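You operate a simulated robot arm through the tools that you are given. There is no shell and no other tool. Be economical: measure what you need, move in short steps, check, and stop when the job is done.

Carry out the task below with a simulated two-armed robot. There is one attempt and no reset: what you move stays moved.

Task
Connect the green tube, bring its air to the green mark and test.
Fine: plug into the green tube socket while the orange air lever is shut, then open it, set the black gate knob by the gauge and press TEST last; the air stays on.

It is judged by the outcome, as a careful person would: the job done as asked, and still so three seconds after it is handed in. It fails if anything else is knocked over, pushed out of place, dropped, spilled or broken.

Robot
Two 7-joint arms with two-finger parallel grippers on one trunk, on a base that drives. Base frame: it is fixed to the floor where the robot stands at the start and does not move with it; the origin is under the middle of the robot, x ahead of it, y to its left, z up; the surface under the hand at the start is at about z = 400. Readings come in mm, rad, newtons and seconds.
The left shoulder is at the start at [60, 189, 1078], the right one opposite. With the tool pointing down near the work surface each hand reaches from about 100 to 360 mm from the robot's upright axis, wherever it stands, measured 20 degrees to its own side. Places, roughly: black gate knob [500, 100, 800]; gate gauge [500, 0, 800]; green tube socket [500, 100, 600]; orange air lever [500, 400, 800]; white test button [500, -400, 800]; yellow gate block [500, -400, 600]. Payload 3.43 kg a hand.
The TCP of each hand is the grasp point between the finger pads, 30 mm short of the fingertips. In the tool frame z runs along the fingers and y along their closing line. The gripper opens to 94 mm. The fingers are 28 mm wide and 10 mm thick; the gripper's body (50 by 96 mm) begins 55 mm behind the TCP.
Orientation is that of the tool frame in the base frame, as a unit quaternion [w, x, y, z]. With the fingers straight down and closing along the base's y, the tool's x points along the base's -x, its y along +y and its z along -z.

Tools
- The arms move only by the tool send_rows. It takes "left_deltas", "right_deltas" or both (then of equal length, played together; a hand with none holds still); each is a list of rows, each an object of numbers (a shift or turn left out is 0, a gripper value left out holds the last): "wx", "wy", "wz": the turn, a rotation vector about the tool's x, y, z in units of 6 degrees (1.0 is 6 degrees); "dx", "dy", "dz": the shift along the tool's x, y, z in units of 40 mm (1.0 is 40 mm); "jaw": the gripper command, from -1 (shut) to 1 (fully open), values between in proportion. In form: [{"wx": .., "wy": .., "wz": .., "dx": .., "dy": .., "dz": .., "jaw": ..}, ...]. A call has 1 to 10 rows; each row shifts and turns the commanded pose from where the row before left it, along the tool's axes as they then stand. A call with a number of a shift or a turn outside -1 to 1 is refused whole. Rows are played at 5 a second. More than 50 mm and 0.15 rad between two rows, or a gripper value outside its range, and nothing of the call is played. A pose out of reach is approached as far as the arm can. The call stops where the force on the tool passes 50 N (or 10 N more than at its start, if that is more) or the arm is blocked; 0.2 s more then pass. Each finger travels about 153 mm/s and halts on what it meets, pressing with about 29 N; the grip force reading is that of the motor and also rises with nothing between the fingers. The clock runs only during rows and for 0.2 s after the last one: add rows that do not move to give the fingers time. The reply holds the time, the measured pose of the TCP, the force on the tool along the base axes, the opening and the grip force, in the units named above and with some noise, with the torque about the TCP (base axes, N m) and any sound that the robot's microphone picked up, and new pictures: "pictures" is both (left out), scene, wrist or none (wrist: the cameras of the hands that moved).
- Cameras (640 x 400 px; columns grow to the right, rows downward): "scene" is now at [2.5, -11.9, 1609.2]; the picture's right is [-0.18, -0.98, 0.00], its down [-0.88, 0.16, -0.44] and it looks along [0.43, -0.08, -0.90] (base axes); focal length 294 px, centre (320, 200). "left" rides on the left gripper at [76, -14, -103] in its tool frame; the picture's right is [0.18, 0.98, 0.00], its down [-0.75, 0.14, -0.64] and it looks along [-0.63, 0.12, 0.77] (tool axes); focal length 243 px, centre (320, 200). "right" rides on the right gripper at [76, 14, -102] in its tool frame; the picture's right is [-0.18, 0.98, 0.00], its down [-0.75, -0.14, -0.64] and it looks along [-0.63, -0.12, 0.77] (tool axes); focal length 243 px, centre (320, 200). There is no depth. A picture from a camera that has moved, and an enlarged one, comes with that camera's place and axes in the base frame and with its lens.
- move_column(by): slides the trunk up (or, below 0, down) by that many mm; the arms and the scene camera ride with it, the base frame stays. It gives what a move gives, with no picture.
- steer(legs): drives the robot by 1 to 6 legs, each [ahead, left, turn to the left] in mm, mm and rad, along the robot's own axes; the way and the turn of a leg run together, so that a leg with both is an arc; at most 1500 mm and 3.142 rad a leg. The arms and the cameras ride along, it lands a little off, and it stops where it bumps. It gives what a move gives, and a new picture of the scene camera.
- head_to(pan, tilt): turns the head with the scene camera to pan (to the left, within 1.501 rad either way) and tilt (down, from -0.506 to 1.204), counted from straight ahead of the robot. It gives what a move gives, and a new picture of the scene camera.
- inspect(camera, box): a new picture of the part [left, top, right, bottom] of that camera's present view, enlarged. It takes no simulated time.
- close_job(): hands the job in; it is judged then, once.

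Work in short steps. Places have to be worked out from the pictures, the camera data and where the tool is seen: move nearer, look again, correct. Check each grasp and each placing, and mend what went wrong. You have 120 turns and 260 pictures in all, those below and enlarged ones among them. Open the grippers and draw the arms clear of the work before you hand the job in, unless the task says otherwise; then end with one line.

The tools are called after "Call:" as a command line: name --argument value ..., lists and objects as JSON in quotes. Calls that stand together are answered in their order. send_rows: Moves the arms, as the interface text tells. Its arguments: {"type":"object","properties":{"left_deltas":{"type":"array","items":{"type":"object","properties":{"wx":{"type":"number"},"wy":{"type":"number"},"wz":{"type":"number"},"dx":{"type":"number"},"dy":{"type":"number"},"dz":{"type":"number"},"jaw":{"type":"number"}}}},"right_deltas":{"type":"array","items":{"type":"object","properties":{"wx":{"type":"number"},"wy":{"type":"number"},"wz":{"type":"number"},"dx":{"type":"number"},"dy":{"type":"number"},"dz":{"type":"number"},"jaw":{"type":"number"}}}},"pictures":{"type":"string","enum":["both","scene","wrist","none"]}},"required":[]} The other tools are called the same way: move_column (by) slides the trunk up or down; steer (legs) drives the base; head_to (pan, tilt) turns the head that bears the scene camera; inspect (camera, box) takes an enlarged picture of a part of a camera's view; close_job () hands the job in.

At the start:

```text
clock: 0.0
left_ee_pos: [377.6, 168.1, 1009.6]
left_ee_rot: [-0.001, 0.0, 1.0, 0.0]
left_force: [0.5, 0.9, 0.6]
left_moment: [0.02, -0.05, 0.01]
left_opening: 93.9
left_finger_force: 0.0
right_ee_pos: [338.1, -87.7, 992.2]
right_ee_rot: [0.0, 0.001, 1.0, 0.0]
right_force: [0.3, -0.3, 0.8]
right_moment: [0.03, 0.01, 0.01]
right_opening: 94.0
right_finger_force: 0.0
trunk travel left (down, up): [-750.0, 240.0]
robot x, y, heading: [-0.9, -2.3, -0.003]
head pan, tilt: [-0.18, 1.117]
```

scene: 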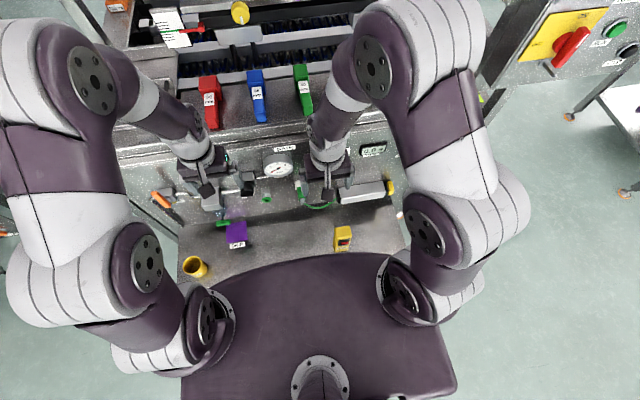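
right: 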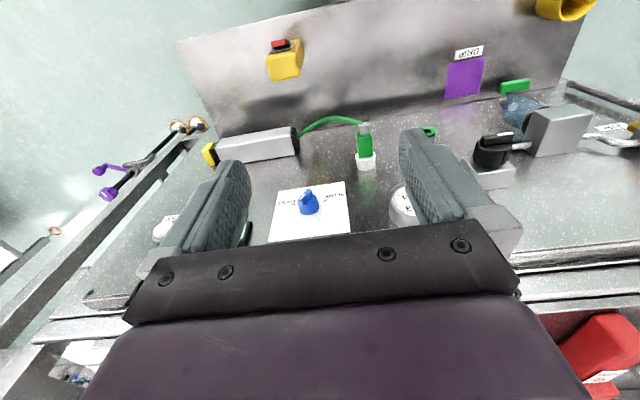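
left: 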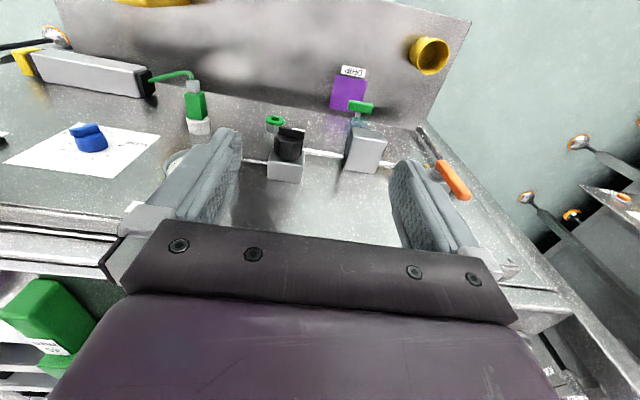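

The arms cover much of the bench in the scene view, so I enlarge the middle of it and a wrist view first.

Call:
inspect --camera "scene" --box '[120, 120, 440, 320]'

Call:
inspect --camera "left" --box '[120, 0, 520, 250]'

Call:
inspect --camera "right" --box '[140, 0, 640, 312]'

```text
2.00 times, centred on (280, 220) of scene
camera zoom: at [2.5, -11.9, 1609.2], right [-0.18, -0.98, 0.0], down [-0.88, 0.16, -0.44], along [0.43, -0.08, -0.9], focal length 587 px, centre (400, 160)
```

zoom: 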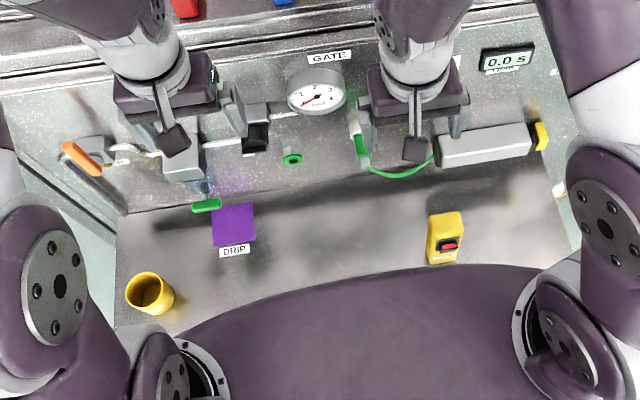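

```text
1.60 times, centred on (320, 125) of left
camera zoom: at [302.1, 152.7, 1113.1], right [-0.18, 0.98, 0.0], down [0.75, 0.14, 0.64], along [0.63, 0.12, -0.77], focal length 388 px, centre (320, 320)
```

zoom: 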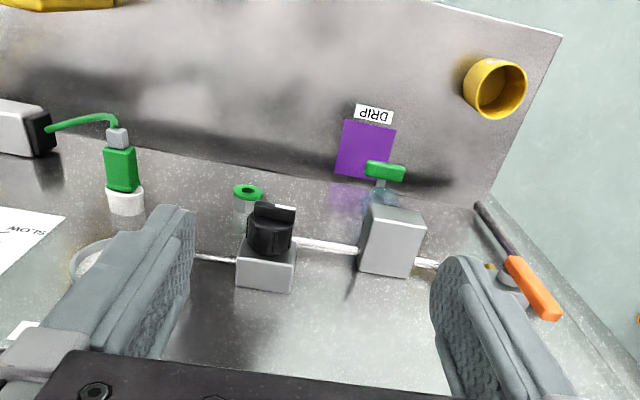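

```text
1.28 times, centred on (390, 156) of right
camera zoom: at [261.8, -73.6, 1093.5], right [0.18, 0.98, 0.0], down [0.75, -0.14, 0.64], along [0.63, -0.12, -0.77], focal length 311 px, centre (230, 256)
```

zoom: 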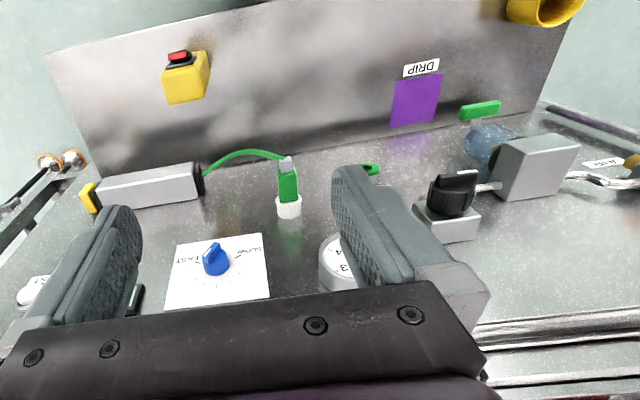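

The bench is a vertical panel at about x=520 with a shelf below it. I turn both tools to point forward in stages, which also clears the view.

Call:
send_rows --left_deltas '[{"wy": -1}, {"wy": -1}, {"wy": -1}, {"wy": -1}, {"wy": -1}, {"wy": -1}, {"wy": -1}, {"wy": -1}]' --right_deltas '[{"wy": -1}, {"wy": -1}, {"wy": -1}, {"wy": -1}, {"wy": -1}, {"wy": -1}, {"wy": -1}, {"wy": -1}]' --pictures "both"

```text
clock: 1.8
left_ee_pos: [377.2, 167.8, 1009.9]
left_ee_rot: [0.407, 0.0, 0.914, 0.0]
left_force: [-0.2, -0.4, 0.6]
left_moment: [-0.03, 0.0, -0.01]
left_opening: 93.8
left_finger_force: 0.0
left hand out of reach, approached as far as the arm can: row 5
right_ee_pos: [337.0, -93.7, 991.5]
right_ee_rot: [0.376, -0.001, 0.927, -0.014]
right_force: [-0.5, -0.1, -0.8]
right_moment: [0.01, 0.03, -0.02]
right_opening: 94.1
right_finger_force: 0.1
right hand out of reach, approached as far as the arm can: row 5
trunk travel left (down, up): [-750.0, 240.0]
robot x, y, heading: [-3.6, -1.4, -0.001]
head pan, tilt: [-0.18, 1.117]
camera scene: at [2.5, -12.0, 1609.2], right [-0.18, -0.98, 0.0], down [-0.88, 0.16, -0.44], along [0.43, -0.08, -0.9], focal length 294 px, centre (320, 200)
camera right: at [211.5, -77.6, 1010.3], right [0.14, 0.98, 0.1], down [0.09, -0.11, 0.99], along [0.99, -0.13, -0.11], focal length 243 px, centre (320, 200)
camera left: at [251.2, 152.8, 1022.5], right [-0.12, 0.98, -0.14], down [0.03, 0.14, 0.99], along [0.99, 0.12, -0.04], focal length 243 px, centre (320, 200)
```

scene: 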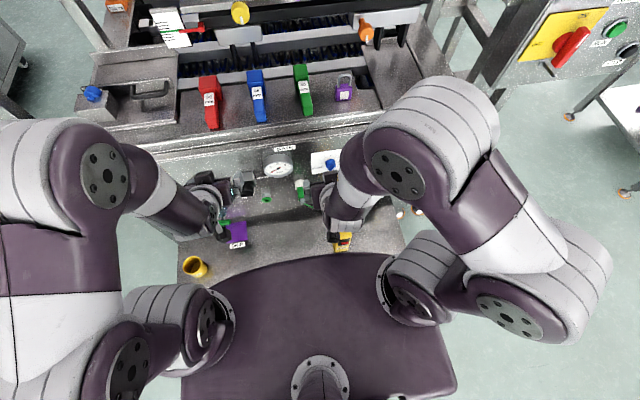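
right: 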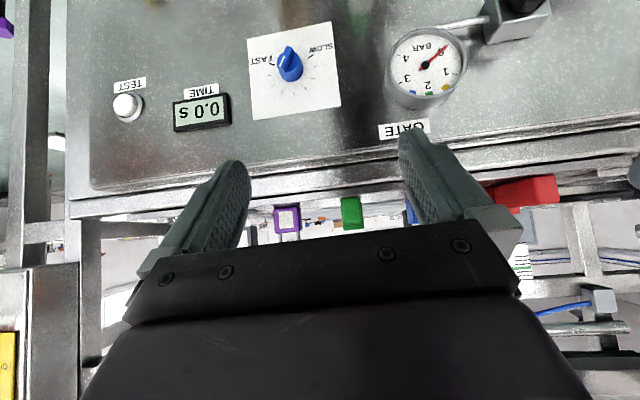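
left: 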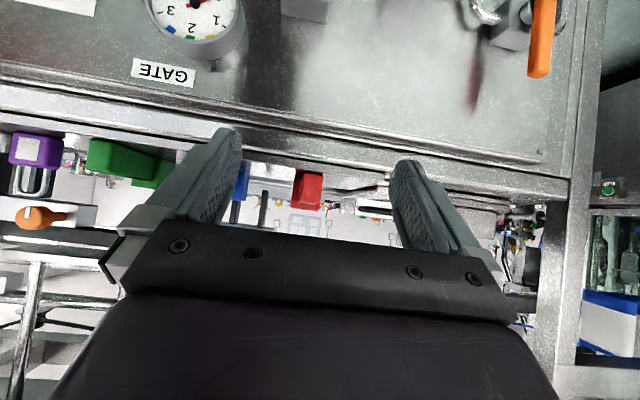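

Test button, timer, gauge with coloured marks and the speed knob are visible. I lower the trunk so the hands get level with the panel.

Call:
move_column --by -200

Call:
send_rows --left_deltas '[{}]' --right_deltas '[{}]' --pictures "both"

```text
clock: 4.0
left_ee_pos: [378.4, 167.3, 810.1]
left_ee_rot: [0.407, 0.0, 0.914, 0.0]
left_force: [-0.3, 0.2, -0.4]
left_moment: [0.03, 0.0, -0.02]
left_opening: 94.2
left_finger_force: 0.0
right_ee_pos: [337.3, -93.9, 791.9]
right_ee_rot: [0.375, 0.0, 0.927, -0.016]
right_force: [0.4, -0.5, 0.0]
right_moment: [-0.01, 0.01, 0.0]
right_opening: 93.9
right_finger_force: 0.0
trunk travel left (down, up): [-550.0, 440.0]
robot x, y, heading: [-1.8, -0.6, -0.001]
head pan, tilt: [-0.18, 1.117]
```

```text
clock: 4.4
left_ee_pos: [377.5, 168.7, 810.4]
left_ee_rot: [0.406, 0.0, 0.914, 0.0]
left_force: [0.5, -0.5, 0.2]
left_moment: [-0.02, -0.02, 0.01]
left_opening: 93.7
left_finger_force: 0.1
right_ee_pos: [338.0, -94.4, 790.3]
right_ee_rot: [0.375, 0.001, 0.927, -0.016]
right_force: [-0.2, -0.1, 0.0]
right_moment: [0.02, -0.02, 0.02]
right_opening: 94.0
right_finger_force: 0.1
trunk travel left (down, up): [-550.0, 440.0]
robot x, y, heading: [0.2, 1.8, -0.004]
head pan, tilt: [-0.18, 1.117]
camera scene: at [2.4, -12.0, 1409.2], right [-0.18, -0.98, 0.0], down [-0.88, 0.16, -0.44], along [0.43, -0.08, -0.9], focal length 294 px, centre (320, 200)
camera right: at [211.3, -77.8, 810.3], right [0.14, 0.98, 0.1], down [0.09, -0.11, 0.99], along [0.99, -0.13, -0.11], focal length 243 px, centre (320, 200)
camera left: at [251.2, 152.8, 822.6], right [-0.12, 0.98, -0.14], down [0.03, 0.14, 0.99], along [0.99, 0.12, -0.04], focal length 243 px, centre (320, 200)
```

scene: 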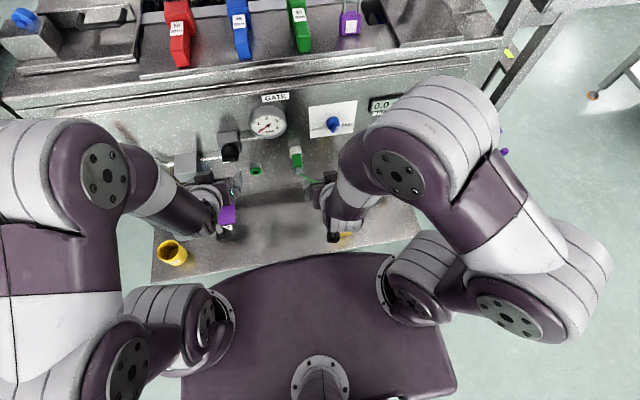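
right: 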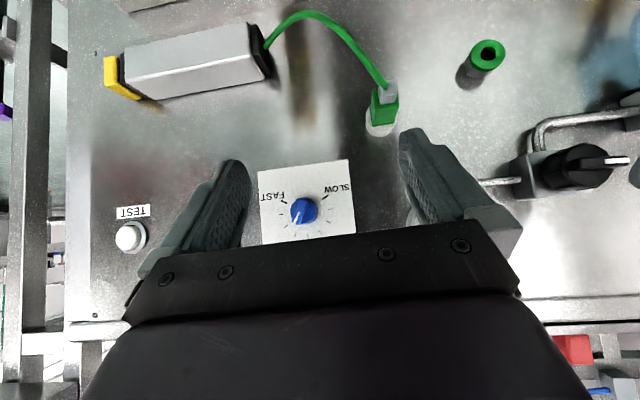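
left: 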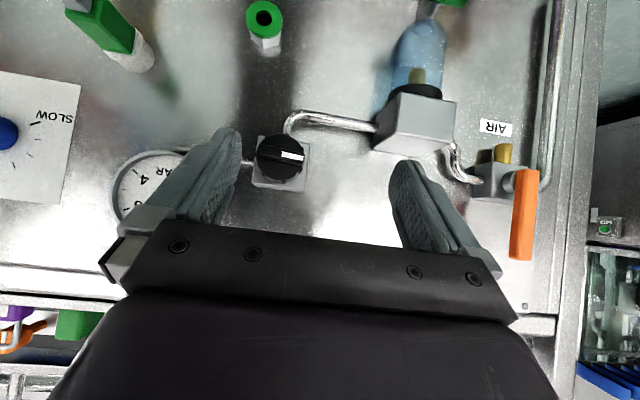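

From two views I get: plug axis along x at about (494,-31,681), socket front at (512,99,627), knob tip at (465,139,783), TEST near (545,-418,796). The right hand goes aside to the right while the left moves over toward the plug, keeping the tilted tool.

Call:
send_rows --left_deltas '[{"dy": -0.5}, {"dy": -0.8}, {"dy": -0.9}, {"dy": -0.9}, {"dy": -0.9}, {"dy": -0.98}, {"dx": 0.22, "dz": 0.5}, {"dx": 0.21, "dz": 0.5}]' --right_deltas '[{"dy": -1}, {"dy": -1}, {"dy": -1}, {"dy": -1}, {"dy": -1}, {"dy": -0.5}, {}, {}]' --pictures "both"

```text
clock: 6.2
left_ee_pos: [395.2, -30.9, 770.0]
left_ee_rot: [0.407, 0.0, 0.914, 0.0]
left_force: [-0.7, -0.3, -0.4]
left_moment: [0.03, -0.04, 0.0]
left_opening: 94.1
left_finger_force: 0.0
right_ee_pos: [363.1, -170.8, 823.1]
right_ee_rot: [0.373, 0.0, 0.927, -0.022]
right_force: [-0.2, -0.8, 0.1]
right_moment: [0.01, -0.01, -0.04]
right_opening: 94.1
right_finger_force: 0.0
right hand out of reach, approached as far as the arm can: row 1, 2, 3, 4, 5, 6
trunk travel left (down, up): [-550.0, 440.0]
robot x, y, heading: [1.6, -0.3, 0.003]
head pan, tilt: [-0.18, 1.117]
camera scene: at [2.8, -12.5, 1409.2], right [-0.18, -0.98, 0.0], down [-0.88, 0.16, -0.44], along [0.43, -0.08, -0.9], focal length 294 px, centre (320, 200)
camera right: at [236.5, -153.1, 842.6], right [0.15, 0.99, 0.09], down [0.1, -0.1, 0.99], along [0.98, -0.14, -0.11], focal length 243 px, centre (320, 200)
camera left: at [269.4, -46.9, 783.3], right [-0.12, 0.98, -0.14], down [0.03, 0.14, 0.99], along [0.99, 0.12, -0.04], focal length 243 px, centre (320, 200)
```

scene: 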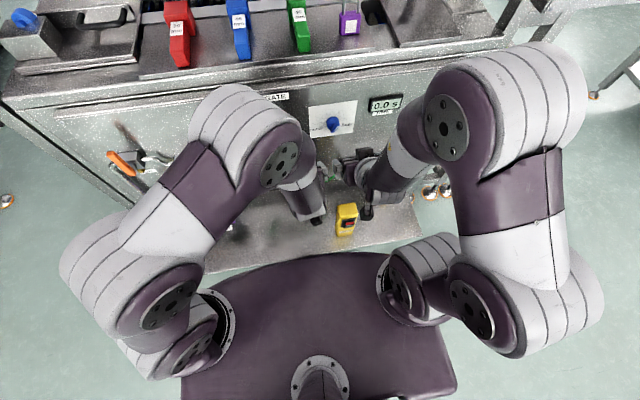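
right: 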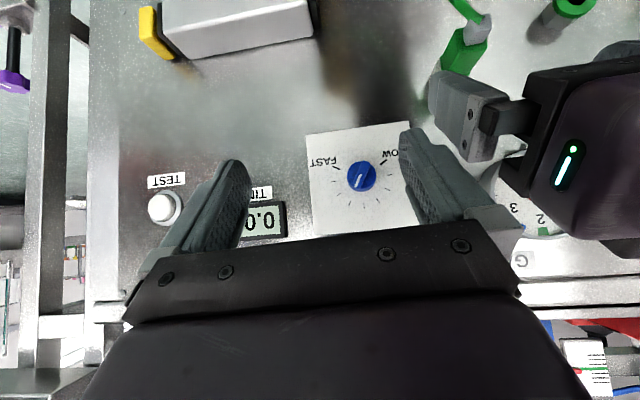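
left: 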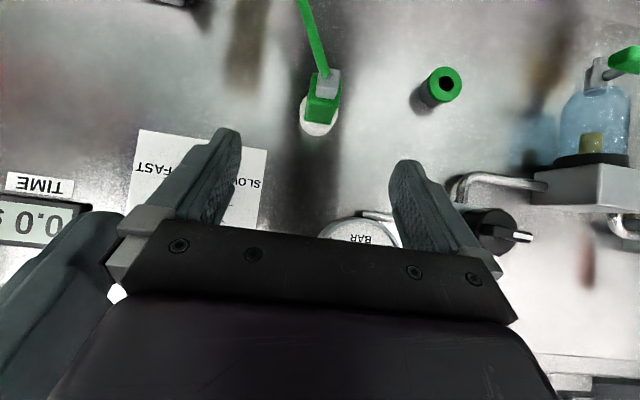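

The hands are close together; the right arm is limited in this tilt. I turn the right tool back down while moving it outward.

Call:
send_rows --right_deltas '[{"wy": 1}, {"wy": 1}, {"wy": 1}, {"wy": 1}, {"wy": 1}, {"wy": 1}]' --pictures "scene"

```text
clock: 7.6
left_ee_pos: [395.2, -32.1, 770.5]
left_ee_rot: [0.407, 0.0, 0.913, 0.0]
left_force: [0.1, 0.6, -0.6]
left_moment: [-0.01, 0.0, -0.01]
left_opening: 94.1
left_finger_force: 0.0
right_ee_pos: [362.2, -171.9, 822.9]
right_ee_rot: [0.139, 0.004, 0.99, -0.02]
right_force: [-0.1, 0.0, 0.2]
right_moment: [-0.02, 0.01, 0.02]
right_opening: 93.9
right_finger_force: 0.2
right hand out of reach, approached as far as the arm can: row 5, 6
trunk travel left (down, up): [-550.0, 440.0]
robot x, y, heading: [3.2, 3.9, -0.003]
head pan, tilt: [-0.18, 1.117]
camera scene: at [3.2, -12.0, 1409.2], right [-0.18, -0.98, 0.0], down [-0.88, 0.16, -0.44], along [0.43, -0.08, -0.9], focal length 294 px, centre (320, 200)
```

scene: 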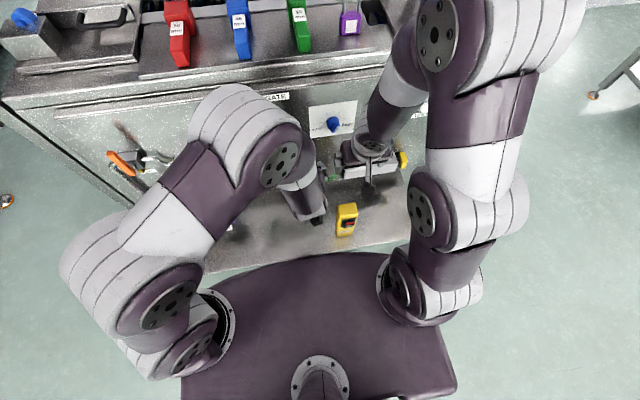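

Now I move the right hand outward and back a little.

Call:
send_rows --right_deltas '[{"dy": -0.8, "dx": 0.2}, {"dy": -0.8, "dx": 0.2}, {"dy": -0.8, "dx": 0.2}, {"dy": -0.8, "dx": 0.2}]' --pictures "scene"

```text
clock: 8.6
left_ee_pos: [396.0, -32.9, 770.8]
left_ee_rot: [0.407, -0.001, 0.914, 0.002]
left_force: [-1.2, 0.2, 0.1]
left_moment: [0.0, -0.01, 0.02]
left_opening: 93.9
left_finger_force: 0.1
right_ee_pos: [341.8, -287.4, 823.0]
right_ee_rot: [0.097, 0.006, 0.995, -0.012]
right_force: [-0.7, -1.0, -0.4]
right_moment: [0.01, 0.03, 0.0]
right_opening: 94.2
right_finger_force: 0.0
right hand out of reach, approached as far as the arm can: row 1
trunk travel left (down, up): [-550.0, 440.0]
robot x, y, heading: [-0.2, -0.6, 0.002]
head pan, tilt: [-0.18, 1.117]
camera scene: at [2.1, -12.8, 1409.2], right [-0.18, -0.98, 0.0], down [-0.88, 0.16, -0.44], along [0.43, -0.08, -0.9], focal length 294 px, centre (320, 200)
```

scene: 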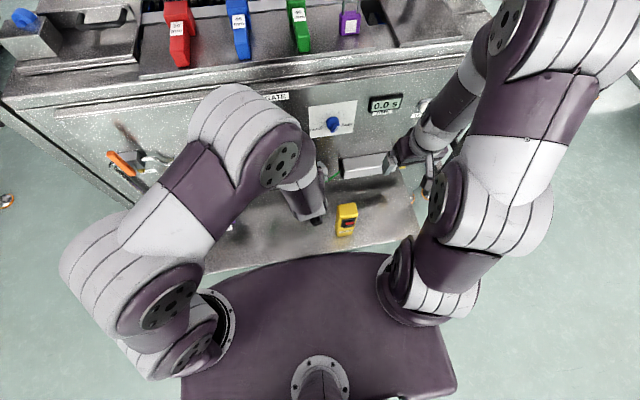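

The right arm is clear. The left hand approaches the plug along its own axis, stopping about 40 mm short.

Call:
send_rows --left_deltas '[{"dz": 0.7, "dx": 0.1, "dy": 0.05}, {"dz": 0.7}, {"dz": 0.6}, {}]' --pictures "wrist"

```text
clock: 9.6
left_ee_pos: [453.1, -29.5, 715.0]
left_ee_rot: [0.406, 0.0, 0.914, 0.0]
left_force: [0.4, -0.6, 0.1]
left_moment: [-0.02, 0.0, 0.02]
left_opening: 94.0
left_finger_force: 0.1
right_ee_pos: [341.2, -287.5, 823.6]
right_ee_rot: [0.099, 0.003, 0.995, -0.012]
right_force: [-0.6, -0.5, -0.2]
right_moment: [-0.01, 0.05, -0.02]
right_opening: 94.1
right_finger_force: 0.1
trunk travel left (down, up): [-550.0, 440.0]
robot x, y, heading: [-0.7, 0.2, 0.001]
head pan, tilt: [-0.18, 1.117]
camera left: at [325.7, -44.5, 727.1], right [-0.12, 0.98, -0.14], down [0.03, 0.14, 0.99], along [0.99, 0.12, -0.04], focal length 243 px, centre (320, 200)
```

left: 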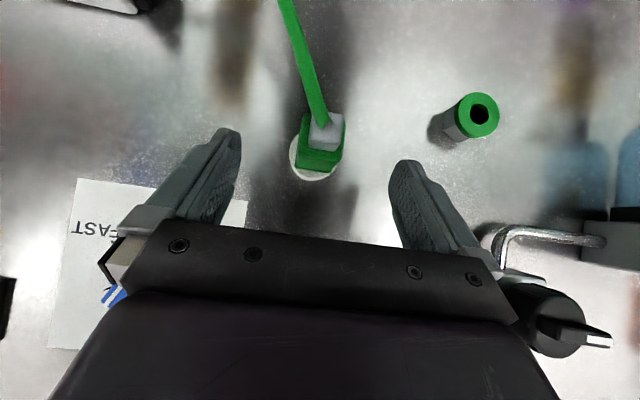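

The plug lies midway between the fingers. I go the last 46 mm.

Call:
send_rows --left_deltas '[{"dz": 0.6}, {"dz": 0.55}, {}]' --pictures "wrist"

```text
clock: 10.4
left_ee_pos: [487.5, -29.7, 683.6]
left_ee_rot: [0.407, -0.001, 0.913, 0.0]
left_force: [0.6, -0.3, -0.5]
left_moment: [0.0, -0.02, 0.01]
left_opening: 94.0
left_finger_force: 0.1
right_ee_pos: [340.8, -285.6, 824.2]
right_ee_rot: [0.098, 0.005, 0.995, -0.013]
right_force: [-0.1, -0.5, -0.9]
right_moment: [0.01, 0.03, 0.02]
right_opening: 93.7
right_finger_force: 0.1
trunk travel left (down, up): [-550.0, 440.0]
robot x, y, heading: [-0.0, -3.8, 0.002]
head pan, tilt: [-0.18, 1.117]
camera left: at [359.9, -44.5, 695.9], right [-0.12, 0.98, -0.14], down [0.03, 0.14, 0.99], along [0.99, 0.12, -0.04], focal length 243 px, centre (320, 200)
```

left: 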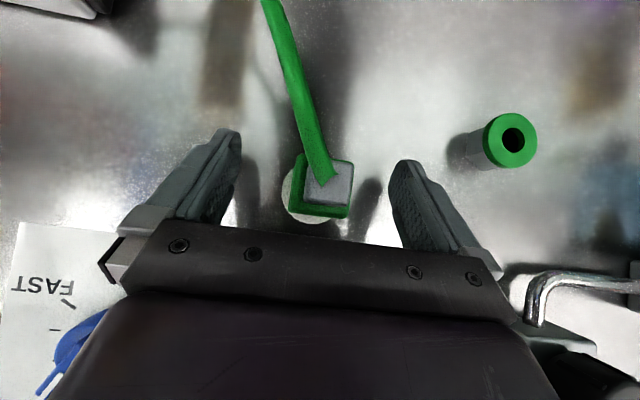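

The plug is between the fingers. Closing.

Call:
send_rows --left_deltas '[{"jaw": -1}, {"jaw": -1}, {"jaw": -1}, {"jaw": -1}]' --pictures "wrist"

```text
clock: 11.4
left_ee_pos: [486.5, -30.5, 683.4]
left_ee_rot: [0.406, 0.002, 0.914, 0.0]
left_force: [-1.0, -12.0, -4.8]
left_moment: [-0.8, 0.13, -1.08]
left_opening: 36.3
left_finger_force: 45.0
right_ee_pos: [341.3, -287.7, 821.2]
right_ee_rot: [0.098, 0.003, 0.995, -0.013]
right_force: [-0.2, -0.1, -1.1]
right_moment: [0.01, 0.0, -0.02]
right_opening: 93.9
right_finger_force: 0.1
trunk travel left (down, up): [-550.0, 440.0]
robot x, y, heading: [1.0, -2.6, -0.001]
head pan, tilt: [-0.18, 1.117]
camera left: at [360.1, -45.7, 695.9], right [-0.12, 0.98, -0.14], down [0.03, 0.14, 0.99], along [0.99, 0.12, -0.04], focal length 243 px, centre (320, 200)
```

left: 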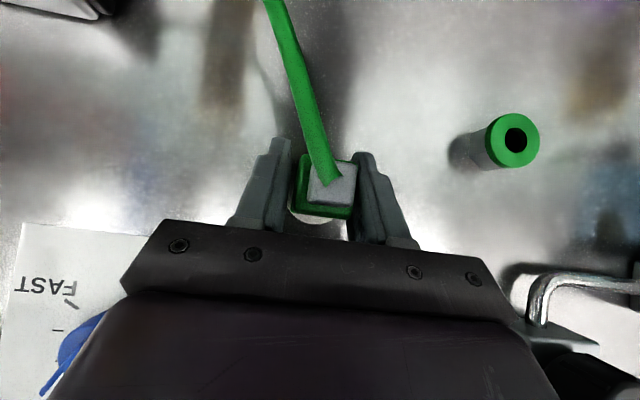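

Gripped at 36 mm with a side load, as the plug is held about 3 mm off the hand's centre. I shift +3 mm in y to relieve it and watch the force.

Call:
send_rows --left_deltas '[{"dy": 0.04}, {"dy": 0.04}, {}]' --pictures "none"

```text
clock: 12.2
left_ee_pos: [486.9, -30.2, 683.5]
left_ee_rot: [0.407, 0.003, 0.914, 0.0]
left_force: [-5.1, -38.7, -8.0]
left_moment: [-1.25, 0.82, -0.89]
left_opening: 36.1
left_finger_force: 44.8
right_ee_pos: [341.4, -290.0, 821.3]
right_ee_rot: [0.098, 0.004, 0.995, -0.011]
right_force: [-0.7, -0.6, -0.7]
right_moment: [-0.01, 0.04, -0.01]
right_opening: 94.1
right_finger_force: 0.0
trunk travel left (down, up): [-550.0, 440.0]
robot x, y, heading: [1.1, -1.5, -0.005]
head pan, tilt: [-0.18, 1.117]
```

Wrong way (force rises about 8 N/mm). I undo it and go 1.5 mm the other way.

Call:
send_rows --left_deltas '[{"dy": -0.06}, {"dy": -0.055}, {}]' --pictures "none"

```text
clock: 13.0
left_ee_pos: [486.0, -31.6, 684.1]
left_ee_rot: [0.407, 0.0, 0.914, 0.002]
left_force: [-2.4, -16.9, -2.9]
left_moment: [0.49, 0.25, -1.04]
left_opening: 36.3
left_finger_force: 44.8
right_ee_pos: [340.7, -288.2, 822.5]
right_ee_rot: [0.097, 0.004, 0.995, -0.012]
right_force: [0.1, 0.9, 1.0]
right_moment: [-0.01, -0.02, -0.02]
right_opening: 93.8
right_finger_force: 0.0
trunk travel left (down, up): [-550.0, 440.0]
robot x, y, heading: [0.8, -2.8, 0.0]
head pan, tilt: [-0.18, 1.117]
```

Load is acceptable; I pull the plug straight out along -x, in 10 mm steps.

Call:
send_rows --left_deltas '[{"dx": 0.084, "dz": -0.093}, {"dx": 0.167, "dz": -0.186}, {"dx": 0.167, "dz": -0.186}, {"dx": 0.167, "dz": -0.186}, {}]' --pictures "wrist"

```text
clock: 13.5
left_ee_pos: [486.9, -31.0, 683.8]
left_ee_rot: [0.411, -0.004, 0.912, 0.0]
left_force: [28.4, -5.4, -30.2]
left_moment: [-0.54, 0.33, -0.8]
left_opening: 36.3
left_finger_force: 45.2
right_ee_pos: [345.6, -286.9, 820.3]
right_ee_rot: [0.095, 0.004, 0.995, -0.013]
right_force: [0.6, -0.9, 0.6]
right_moment: [0.03, -0.01, -0.02]
right_opening: 94.4
right_finger_force: 0.1
trunk travel left (down, up): [-550.0, 440.0]
robot x, y, heading: [-2.0, -2.3, -0.001]
head pan, tilt: [-0.18, 1.117]
stopped in row 2 (left hand): the force on the tool passed its limit at 60 N (the readings are from after the stop); the commanded pose is now the measured one
camera left: at [359.8, -46.9, 694.9], right [-0.13, 0.98, -0.14], down [0.02, 0.14, 0.99], along [0.99, 0.12, -0.04], focal length 243 px, centre (320, 200)
```

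left: 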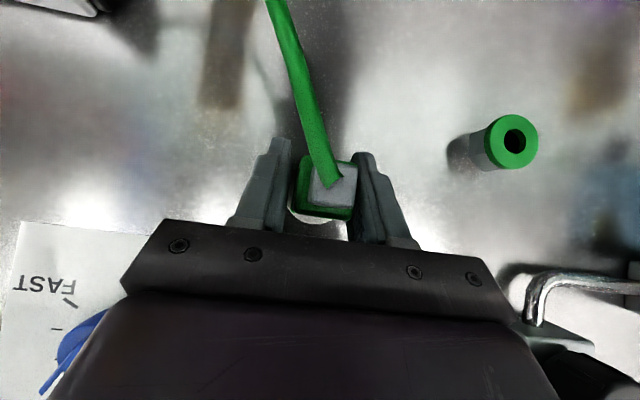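

The plug does not give at 60 N. I enlarge the view to see whether the fingers hold the white holder instead of the plug.

Call:
inspect --camera "left" --box '[220, 100, 420, 225]'

Call:
inspect --camera "scene" --box '[260, 120, 420, 220]'

Call:
inspect --camera "right" --box '[320, 0, 640, 200]'

```text
3.20 times, centred on (320, 162) of left
camera zoom: at [359.8, -46.9, 694.9], right [-0.13, 0.98, -0.14], down [0.02, 0.14, 0.99], along [0.99, 0.12, -0.04], focal length 776 px, centre (320, 320)
```

zoom: 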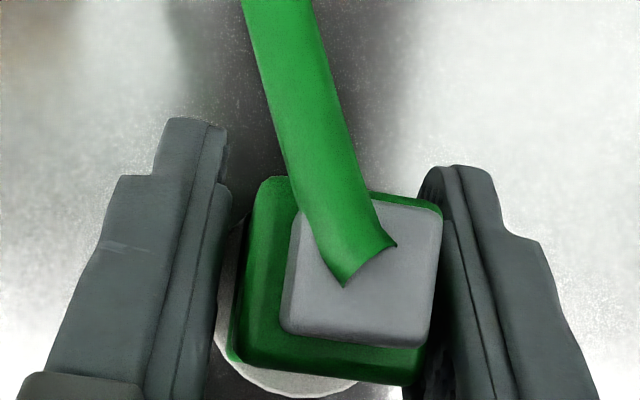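

```text
4.00 times, centred on (340, 170) of scene
camera zoom: at [11.3, -13.0, 1408.5], right [-0.18, -0.98, 0.0], down [-0.89, 0.16, -0.43], along [0.43, -0.08, -0.9], focal length 1174 px, centre (240, 320)
```

zoom: 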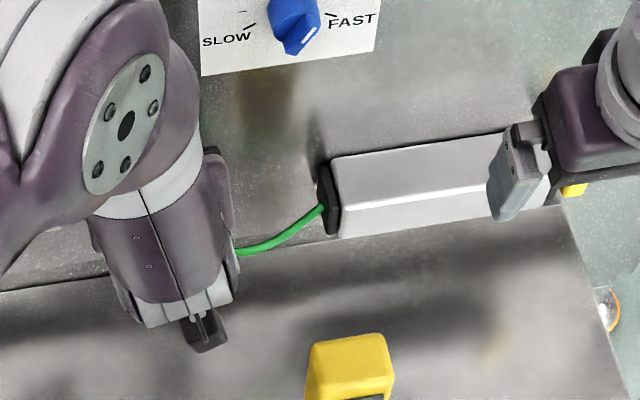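

```text
2.00 times, centred on (480, 100) of right
camera zoom: at [252.3, -269.6, 904.9], right [0.19, 0.98, 0.01], down [0.62, -0.13, 0.78], along [0.76, -0.14, -0.63], focal length 485 px, centre (0, 400)
```

zoom: 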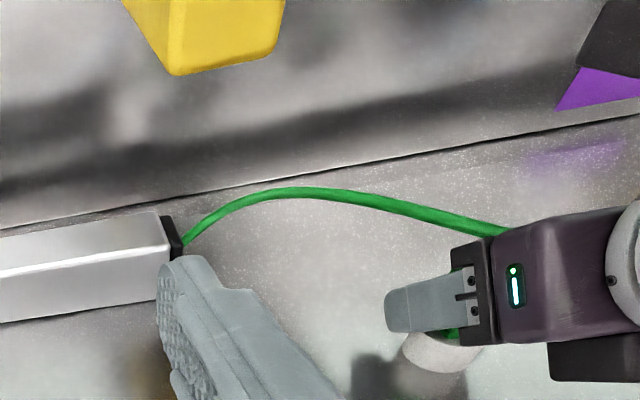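

The fingertips are pinching the wider white holder, not the plug. I open, move back 12 mm along -x, and grip again.

Call:
send_rows --left_deltas '[{"jaw": 0.2}, {"jaw": 0.2}, {"dx": 0.1, "dz": -0.11}, {"dx": 0.1, "dz": -0.11}, {"jaw": -1}, {"jaw": -1}, {"jaw": -1}]' --pictures "wrist"

Call:
inspect --camera "left" --box '[220, 100, 420, 225]'

```text
clock: 15.1
left_ee_pos: [471.2, -30.5, 686.9]
left_ee_rot: [0.412, -0.004, 0.911, 0.0]
left_force: [1.2, -4.0, -2.4]
left_moment: [0.18, 0.1, -0.13]
left_opening: 29.5
left_finger_force: 29.3
right_ee_pos: [341.5, -286.5, 823.3]
right_ee_rot: [0.098, 0.003, 0.995, -0.013]
right_force: [-0.3, -0.9, -0.4]
right_moment: [0.01, -0.01, 0.01]
right_opening: 94.1
right_finger_force: 0.0
trunk travel left (down, up): [-550.0, 440.0]
robot x, y, heading: [-2.8, -1.9, -0.001]
head pan, tilt: [-0.18, 1.117]
camera left: at [344.1, -46.7, 697.8], right [-0.13, 0.98, -0.14], down [0.01, 0.14, 0.99], along [0.99, 0.12, -0.03], focal length 243 px, centre (320, 200)
```

left: 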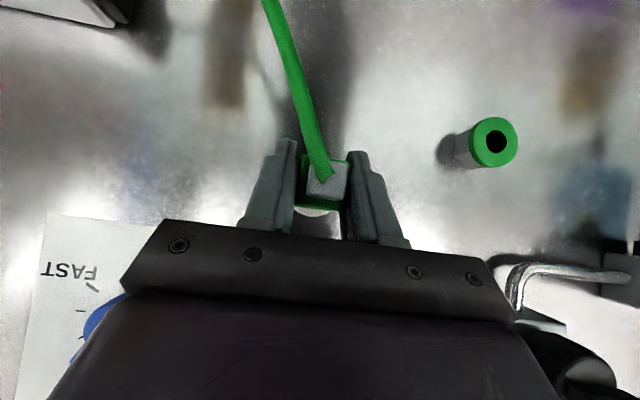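

```text
3.20 times, centred on (320, 162) of left
camera zoom: at [344.1, -46.7, 697.8], right [-0.13, 0.98, -0.14], down [0.01, 0.14, 0.99], along [0.99, 0.12, -0.03], focal length 776 px, centre (320, 320)
```

zoom: 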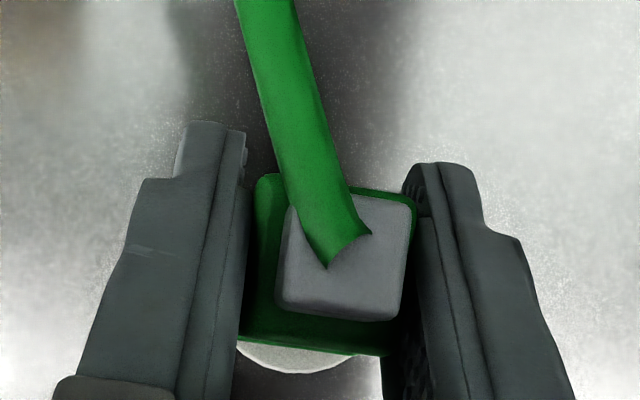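

Now it grips the green body (29.5 mm). I pull straight out along -x.

Call:
send_rows --left_deltas '[{"dx": 0.067, "dz": -0.074}, {"dx": 0.1, "dz": -0.11}, {"dx": 0.167, "dz": -0.186}, {"dx": 0.167, "dz": -0.186}, {"dx": 0.167, "dz": -0.186}, {}]' --pictures "wrist"

```text
clock: 16.5
left_ee_pos: [429.5, -30.9, 685.9]
left_ee_rot: [0.414, -0.004, 0.91, 0.0]
left_force: [0.1, -0.2, -0.1]
left_moment: [0.02, 0.0, 0.0]
left_opening: 29.5
left_finger_force: 29.6
right_ee_pos: [342.0, -286.4, 823.2]
right_ee_rot: [0.097, 0.003, 0.995, -0.012]
right_force: [0.3, -1.0, 0.4]
right_moment: [0.0, 0.0, 0.02]
right_opening: 94.3
right_finger_force: 0.0
trunk travel left (down, up): [-550.0, 440.0]
robot x, y, heading: [2.3, 2.5, -0.001]
head pan, tilt: [-0.18, 1.117]
camera left: at [303.7, -46.9, 697.4], right [-0.13, 0.98, -0.14], down [0.01, 0.15, 0.99], along [0.99, 0.12, -0.03], focal length 243 px, centre (320, 200)
```

left: 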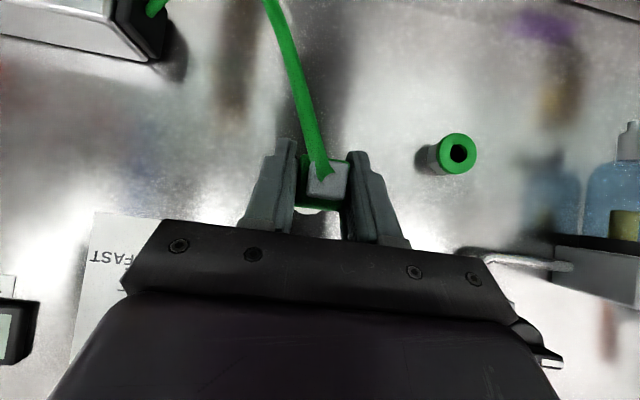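

The plug is out (no load). I back off a bit more and carry it toward the socket, stopping 40 mm to its right to measure again.

Call:
send_rows --left_deltas '[{"dx": 0.25, "dz": -0.28}, {"dx": 0.25, "dz": -0.28}, {"dy": 0.5}, {"dy": 0.7}, {"dy": 0.7}, {"dx": 0.5, "dz": 0.45}, {"dx": 0.5, "dz": 0.45}, {}]' --pictures "both"

```text
clock: 18.3
left_ee_pos: [400.7, 45.0, 632.8]
left_ee_rot: [0.413, -0.004, 0.911, -0.001]
left_force: [-0.5, -0.4, 0.2]
left_moment: [0.01, 0.02, -0.01]
left_opening: 29.6
left_finger_force: 29.2
right_ee_pos: [343.0, -286.6, 823.0]
right_ee_rot: [0.097, 0.004, 0.995, -0.014]
right_force: [0.1, 0.0, 0.3]
right_moment: [-0.01, 0.0, 0.01]
right_opening: 93.9
right_finger_force: 0.1
trunk travel left (down, up): [-550.0, 440.0]
robot x, y, heading: [1.5, 3.5, 0.004]
head pan, tilt: [-0.18, 1.117]
camera scene: at [3.1, -12.0, 1409.2], right [-0.18, -0.98, 0.0], down [-0.88, 0.16, -0.44], along [0.43, -0.08, -0.9], focal length 294 px, centre (320, 200)
camera left: at [274.2, 28.5, 642.7], right [-0.13, 0.98, -0.14], down [0.01, 0.15, 0.99], along [0.99, 0.12, -0.03], focal length 243 px, centre (320, 200)
```

scene: 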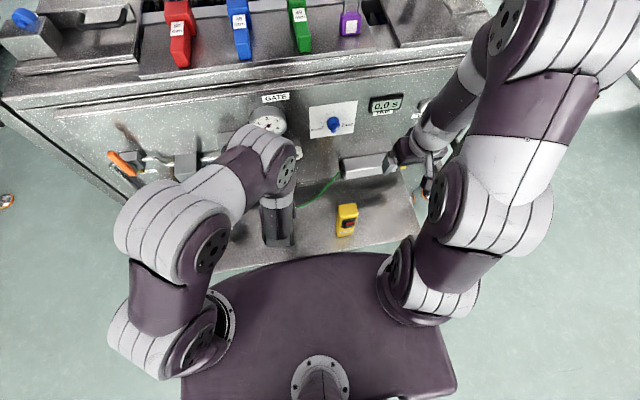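
left: 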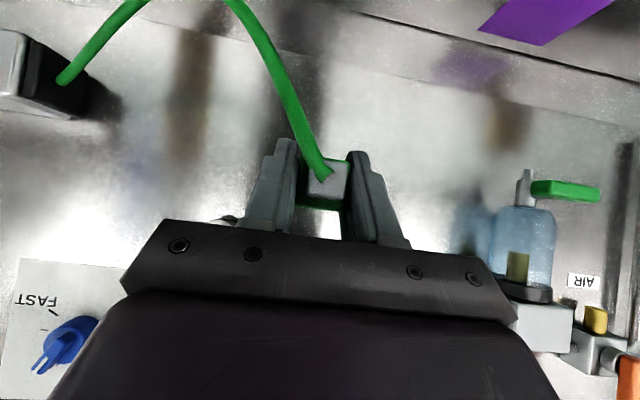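

The socket is hidden by the fingers. I raise the hand 55 mm and align y near the socket for a clear view over it.

Call:
send_rows --left_deltas '[{"dx": -0.52, "dz": -0.45, "dy": 0.6}, {"dx": -0.52, "dz": -0.45, "dy": 0.65}, {}]' --pictures "wrist"

Call:
inspect --camera "left" --box '[240, 50, 400, 150]'

```text
clock: 19.1
left_ee_pos: [399.2, 94.7, 686.9]
left_ee_rot: [0.413, -0.004, 0.911, -0.001]
left_force: [-0.2, 0.1, -0.4]
left_moment: [0.01, 0.02, -0.01]
left_opening: 29.7
left_finger_force: 29.7
right_ee_pos: [342.6, -285.9, 822.1]
right_ee_rot: [0.098, 0.004, 0.995, -0.013]
right_force: [-0.4, 0.1, 0.1]
right_moment: [0.05, 0.02, 0.02]
right_opening: 94.0
right_finger_force: 0.0
trunk travel left (down, up): [-550.0, 440.0]
robot x, y, heading: [2.0, 1.8, 0.003]
head pan, tilt: [-0.18, 1.117]
camera left: at [273.5, 79.3, 697.3], right [-0.13, 0.98, -0.14], down [0.01, 0.15, 0.99], along [0.99, 0.12, -0.03], focal length 243 px, centre (320, 200)
```

left: 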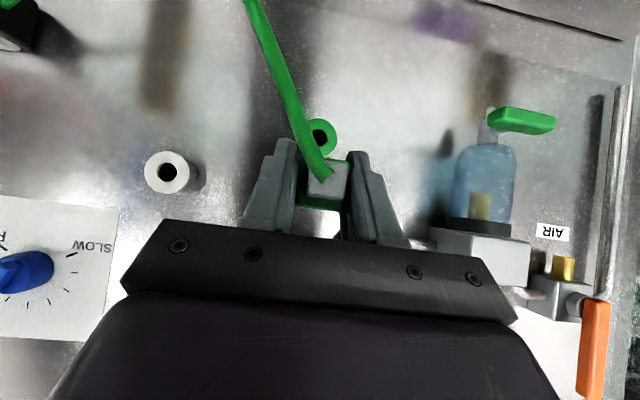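

```text
4.00 times, centred on (320, 100) of left
camera zoom: at [273.5, 79.3, 697.3], right [-0.13, 0.98, -0.14], down [0.01, 0.15, 0.99], along [0.99, 0.12, -0.03], focal length 970 px, centre (320, 600)
```

zoom: 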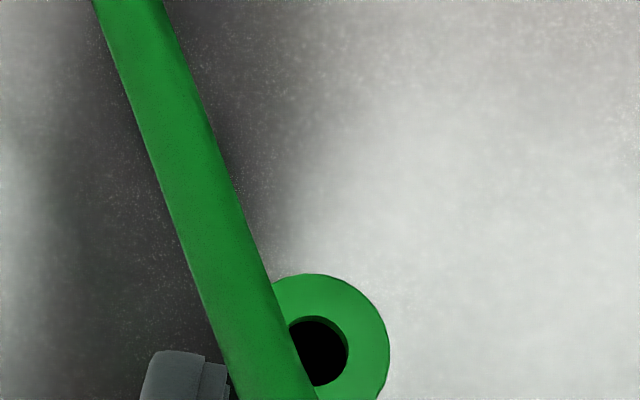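

This view shows socket hole and the empty holder hole. To get the exact displacement, I move the hand so the holder appears at the same picture spot where the socket is now.

Call:
send_rows --left_deltas '[{"dx": -0.54, "dz": -0.47, "dy": -0.8}, {"dx": -0.54, "dz": -0.47, "dy": -0.8}, {"dy": -0.8}, {"dy": -0.83}, {}]' --pictures "wrist"

Call:
inspect --camera "left" --box '[240, 50, 400, 150]'

```text
clock: 20.3
left_ee_pos: [400.9, -33.6, 744.5]
left_ee_rot: [0.413, -0.004, 0.911, 0.0]
left_force: [-0.7, 0.9, 0.6]
left_moment: [0.0, -0.03, -0.04]
left_opening: 29.4
left_finger_force: 29.6
right_ee_pos: [342.3, -285.7, 824.4]
right_ee_rot: [0.097, 0.004, 0.995, -0.014]
right_force: [0.4, -1.0, -0.2]
right_moment: [-0.02, -0.02, 0.01]
right_opening: 94.2
right_finger_force: 0.1
trunk travel left (down, up): [-550.0, 440.0]
robot x, y, heading: [0.3, -0.9, -0.004]
head pan, tilt: [-0.18, 1.117]
camera left: at [274.3, -49.8, 754.9], right [-0.13, 0.98, -0.14], down [0.01, 0.15, 0.99], along [0.99, 0.13, -0.03], focal length 243 px, centre (320, 200)
```

left: 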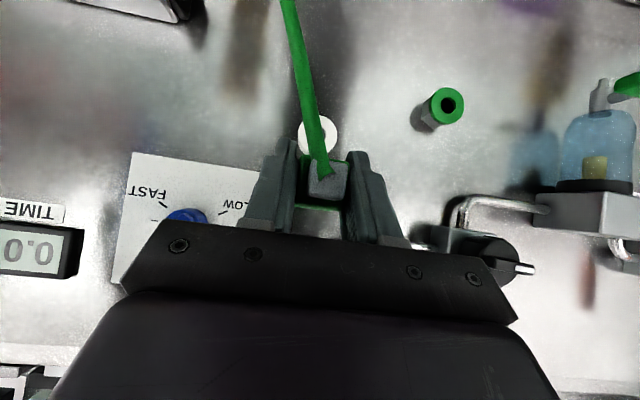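

```text
4.00 times, centred on (320, 100) of left
camera zoom: at [274.3, -49.8, 754.9], right [-0.13, 0.98, -0.14], down [0.01, 0.15, 0.99], along [0.99, 0.13, -0.03], focal length 970 px, centre (320, 600)
```

zoom: 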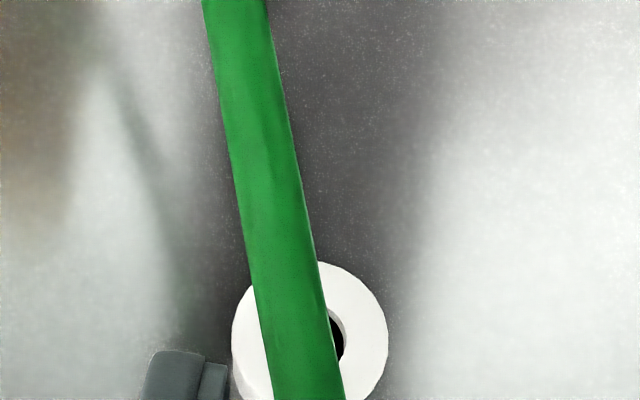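

Socket minus holder works out as (0, +129, -54.6) mm with equal front depth, so the seated TCP should be about (471, 98.7, 632.3). I go to the spot 70 mm in front of that.

Call:
send_rows --left_deltas '[{"dy": 0.8}, {"dy": 0.84}, {"dy": 0.84}, {"dy": 0.84}, {"dx": 0.7, "dz": 0.612}, {"dx": 0.7, "dz": 0.612}, {"dx": 0.706, "dz": 0.612}, {}]' --pictures "both"

```text
clock: 22.1
left_ee_pos: [398.3, 99.0, 630.9]
left_ee_rot: [0.413, -0.004, 0.911, -0.002]
left_force: [0.0, -0.9, 0.8]
left_moment: [0.01, -0.04, 0.04]
left_opening: 29.6
left_finger_force: 29.2
right_ee_pos: [341.8, -286.1, 823.8]
right_ee_rot: [0.099, 0.004, 0.995, -0.013]
right_force: [0.1, 0.8, 0.4]
right_moment: [0.03, 0.02, -0.02]
right_opening: 94.0
right_finger_force: 0.1
trunk travel left (down, up): [-550.0, 440.0]
robot x, y, heading: [2.7, -3.4, 0.0]
head pan, tilt: [-0.18, 1.117]
camera scene: at [2.9, -11.7, 1409.2], right [-0.18, -0.98, 0.0], down [-0.88, 0.16, -0.44], along [0.43, -0.08, -0.9], focal length 294 px, centre (320, 200)
camera left: at [273.2, 83.1, 641.8], right [-0.13, 0.98, -0.14], down [0.01, 0.15, 0.99], along [0.99, 0.12, -0.03], focal length 243 px, centre (320, 200)
```

scene: 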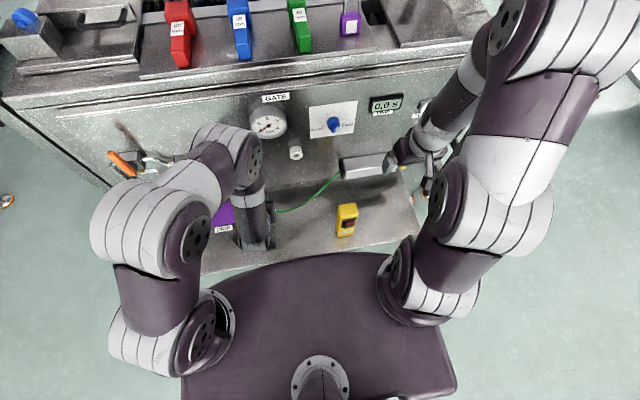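
left: 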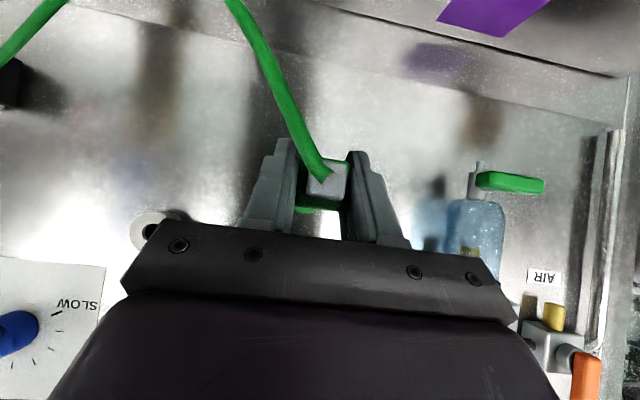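

Tube has slack and there's no load. I advance along +x toward the socket.

Call:
send_rows --left_deltas '[{"dx": -0.164, "dz": 0.188}, {"dx": -0.164, "dz": 0.188}, {"dx": -0.164, "dz": 0.188}, {"dx": -0.164, "dz": 0.188}, {"dx": -0.082, "dz": 0.094}, {}]' --pictures "wrist"

```text
clock: 23.5
left_ee_pos: [444.7, 98.8, 632.3]
left_ee_rot: [0.413, -0.004, 0.911, -0.001]
left_force: [0.5, 0.5, 0.0]
left_moment: [0.0, -0.01, -0.02]
left_opening: 29.5
left_finger_force: 28.6
right_ee_pos: [341.9, -286.1, 822.5]
right_ee_rot: [0.097, 0.004, 0.995, -0.013]
right_force: [-0.3, -1.1, -0.5]
right_moment: [-0.02, 0.0, -0.06]
right_opening: 94.2
right_finger_force: 0.0
trunk travel left (down, up): [-550.0, 440.0]
robot x, y, heading: [0.5, -1.0, -0.001]
head pan, tilt: [-0.18, 1.117]
camera left: at [318.9, 83.0, 643.2], right [-0.13, 0.98, -0.14], down [0.01, 0.15, 0.99], along [0.99, 0.12, -0.03], focal length 243 px, centre (320, 200)
```

left: 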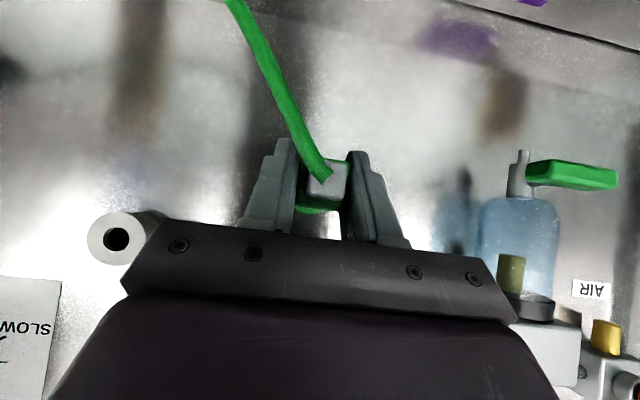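

Still no contact at 27 mm from seating. I continue in small steps and watch the force.

Call:
send_rows --left_deltas '[{"dx": -0.082, "dz": 0.094}, {"dx": -0.082, "dz": 0.094}, {"dx": -0.082, "dz": 0.094}, {}]' --pictures "none"

```text
clock: 24.5
left_ee_pos: [461.5, 98.2, 631.8]
left_ee_rot: [0.413, -0.003, 0.911, -0.001]
left_force: [1.0, 0.8, -1.6]
left_moment: [0.0, -0.02, -0.01]
left_opening: 29.5
left_finger_force: 28.7
right_ee_pos: [342.1, -286.2, 822.9]
right_ee_rot: [0.098, 0.004, 0.995, -0.014]
right_force: [-0.8, -0.9, 0.7]
right_moment: [-0.01, -0.02, -0.02]
right_opening: 93.9
right_finger_force: 0.0
trunk travel left (down, up): [-550.0, 440.0]
robot x, y, heading: [-1.5, 3.1, -0.003]
head pan, tilt: [-0.18, 1.117]
```

No contact force with 10 mm left, so the nose seems to be entering. Continuing gently.

Call:
send_rows --left_deltas '[{"dx": -0.066, "dz": 0.075}, {"dx": -0.066, "dz": 0.075}, {"dx": -0.05, "dz": 0.056}, {}]' --pictures "wrist"

```text
clock: 25.5
left_ee_pos: [468.3, 98.6, 632.3]
left_ee_rot: [0.412, -0.003, 0.911, -0.001]
left_force: [-19.5, -4.6, 5.7]
left_moment: [-0.06, -0.21, -0.06]
left_opening: 29.4
left_finger_force: 29.0
right_ee_pos: [340.5, -286.3, 823.5]
right_ee_rot: [0.099, 0.004, 0.995, -0.012]
right_force: [-0.7, -0.1, -0.7]
right_moment: [-0.01, -0.02, 0.0]
right_opening: 94.0
right_finger_force: 0.2
trunk travel left (down, up): [-550.0, 440.0]
robot x, y, heading: [0.6, 1.5, -0.004]
head pan, tilt: [-0.18, 1.117]
camera left: at [342.5, 83.1, 643.4], right [-0.13, 0.98, -0.14], down [0.01, 0.14, 0.99], along [0.99, 0.12, -0.03], focal length 243 px, centre (320, 200)
```

left: 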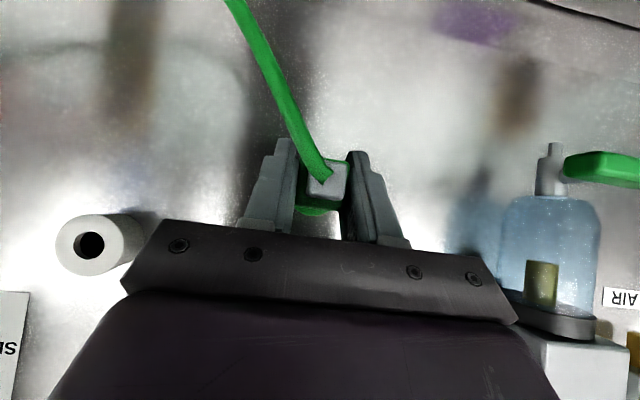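

Contact at about the expected depth. I push a few mm more to seat it, listening for a click.

Call:
send_rows --left_deltas '[{"dx": -0.033, "dz": 0.038}, {"dx": -0.033, "dz": 0.038}, {"dx": -0.033, "dz": 0.038}, {}]' --pictures "wrist"

Call:
inspect --camera "left" --box '[220, 100, 420, 225]'

```text
clock: 26.5
left_ee_pos: [473.2, 99.0, 631.4]
left_ee_rot: [0.411, -0.002, 0.912, 0.0]
left_force: [-37.3, -9.6, -3.7]
left_moment: [-0.08, 0.21, -0.57]
left_opening: 29.5
left_finger_force: 29.2
right_ee_pos: [341.0, -286.3, 823.6]
right_ee_rot: [0.1, 0.004, 0.995, -0.014]
right_force: [0.9, -0.4, -0.6]
right_moment: [-0.01, 0.0, -0.01]
right_opening: 94.0
right_finger_force: 0.1
trunk travel left (down, up): [-550.0, 440.0]
robot x, y, heading: [-0.4, -0.1, 0.001]
head pan, tilt: [-0.18, 1.117]
camera left: at [346.8, 83.2, 643.5], right [-0.13, 0.98, -0.14], down [0.02, 0.14, 0.99], along [0.99, 0.12, -0.03], focal length 243 px, centre (320, 200)
```

left: 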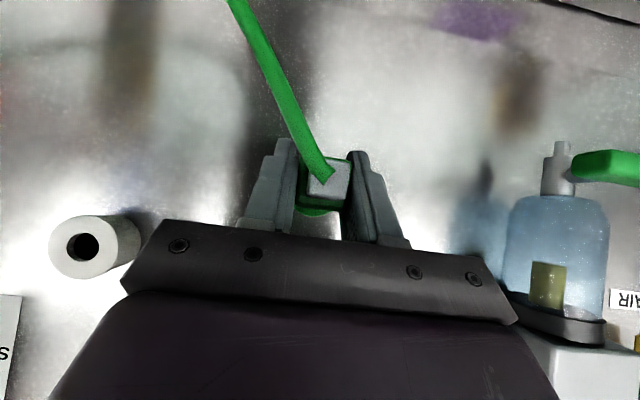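

```text
3.20 times, centred on (320, 162) of left
camera zoom: at [346.8, 83.2, 643.5], right [-0.13, 0.98, -0.14], down [0.02, 0.14, 0.99], along [0.99, 0.12, -0.03], focal length 776 px, centre (320, 320)
```

zoom: 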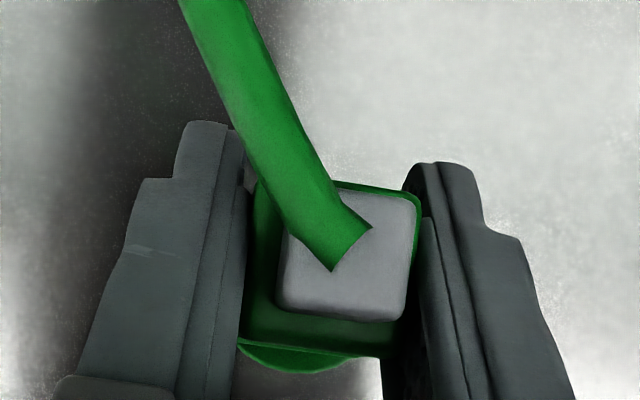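

No slip in the grip, and it moved 5 mm further under load. I push some more until it is firmly stopped or clicks.

Call:
send_rows --left_deltas '[{"dx": -0.033, "dz": 0.038}, {"dx": -0.033, "dz": 0.038}, {}]' --pictures "none"

```text
clock: 27.0
left_ee_pos: [474.3, 97.5, 632.7]
left_ee_rot: [0.409, -0.001, 0.912, 0.0]
left_force: [-18.2, -3.7, 19.3]
left_moment: [-0.13, -0.68, -0.14]
left_opening: 29.5
left_finger_force: 29.1
right_ee_pos: [338.2, -286.2, 824.7]
right_ee_rot: [0.099, 0.004, 0.995, -0.013]
right_force: [0.1, 0.6, -0.3]
right_moment: [0.01, -0.01, 0.0]
right_opening: 94.1
right_finger_force: 0.0
trunk travel left (down, up): [-550.0, 440.0]
robot x, y, heading: [-0.2, -0.9, 0.001]
head pan, tilt: [-0.18, 1.117]
stopped in row 2 (left hand): the force on the tool passed its limit at 52 N (the readings are from after the stop); the commanded pose is now the measured one
```

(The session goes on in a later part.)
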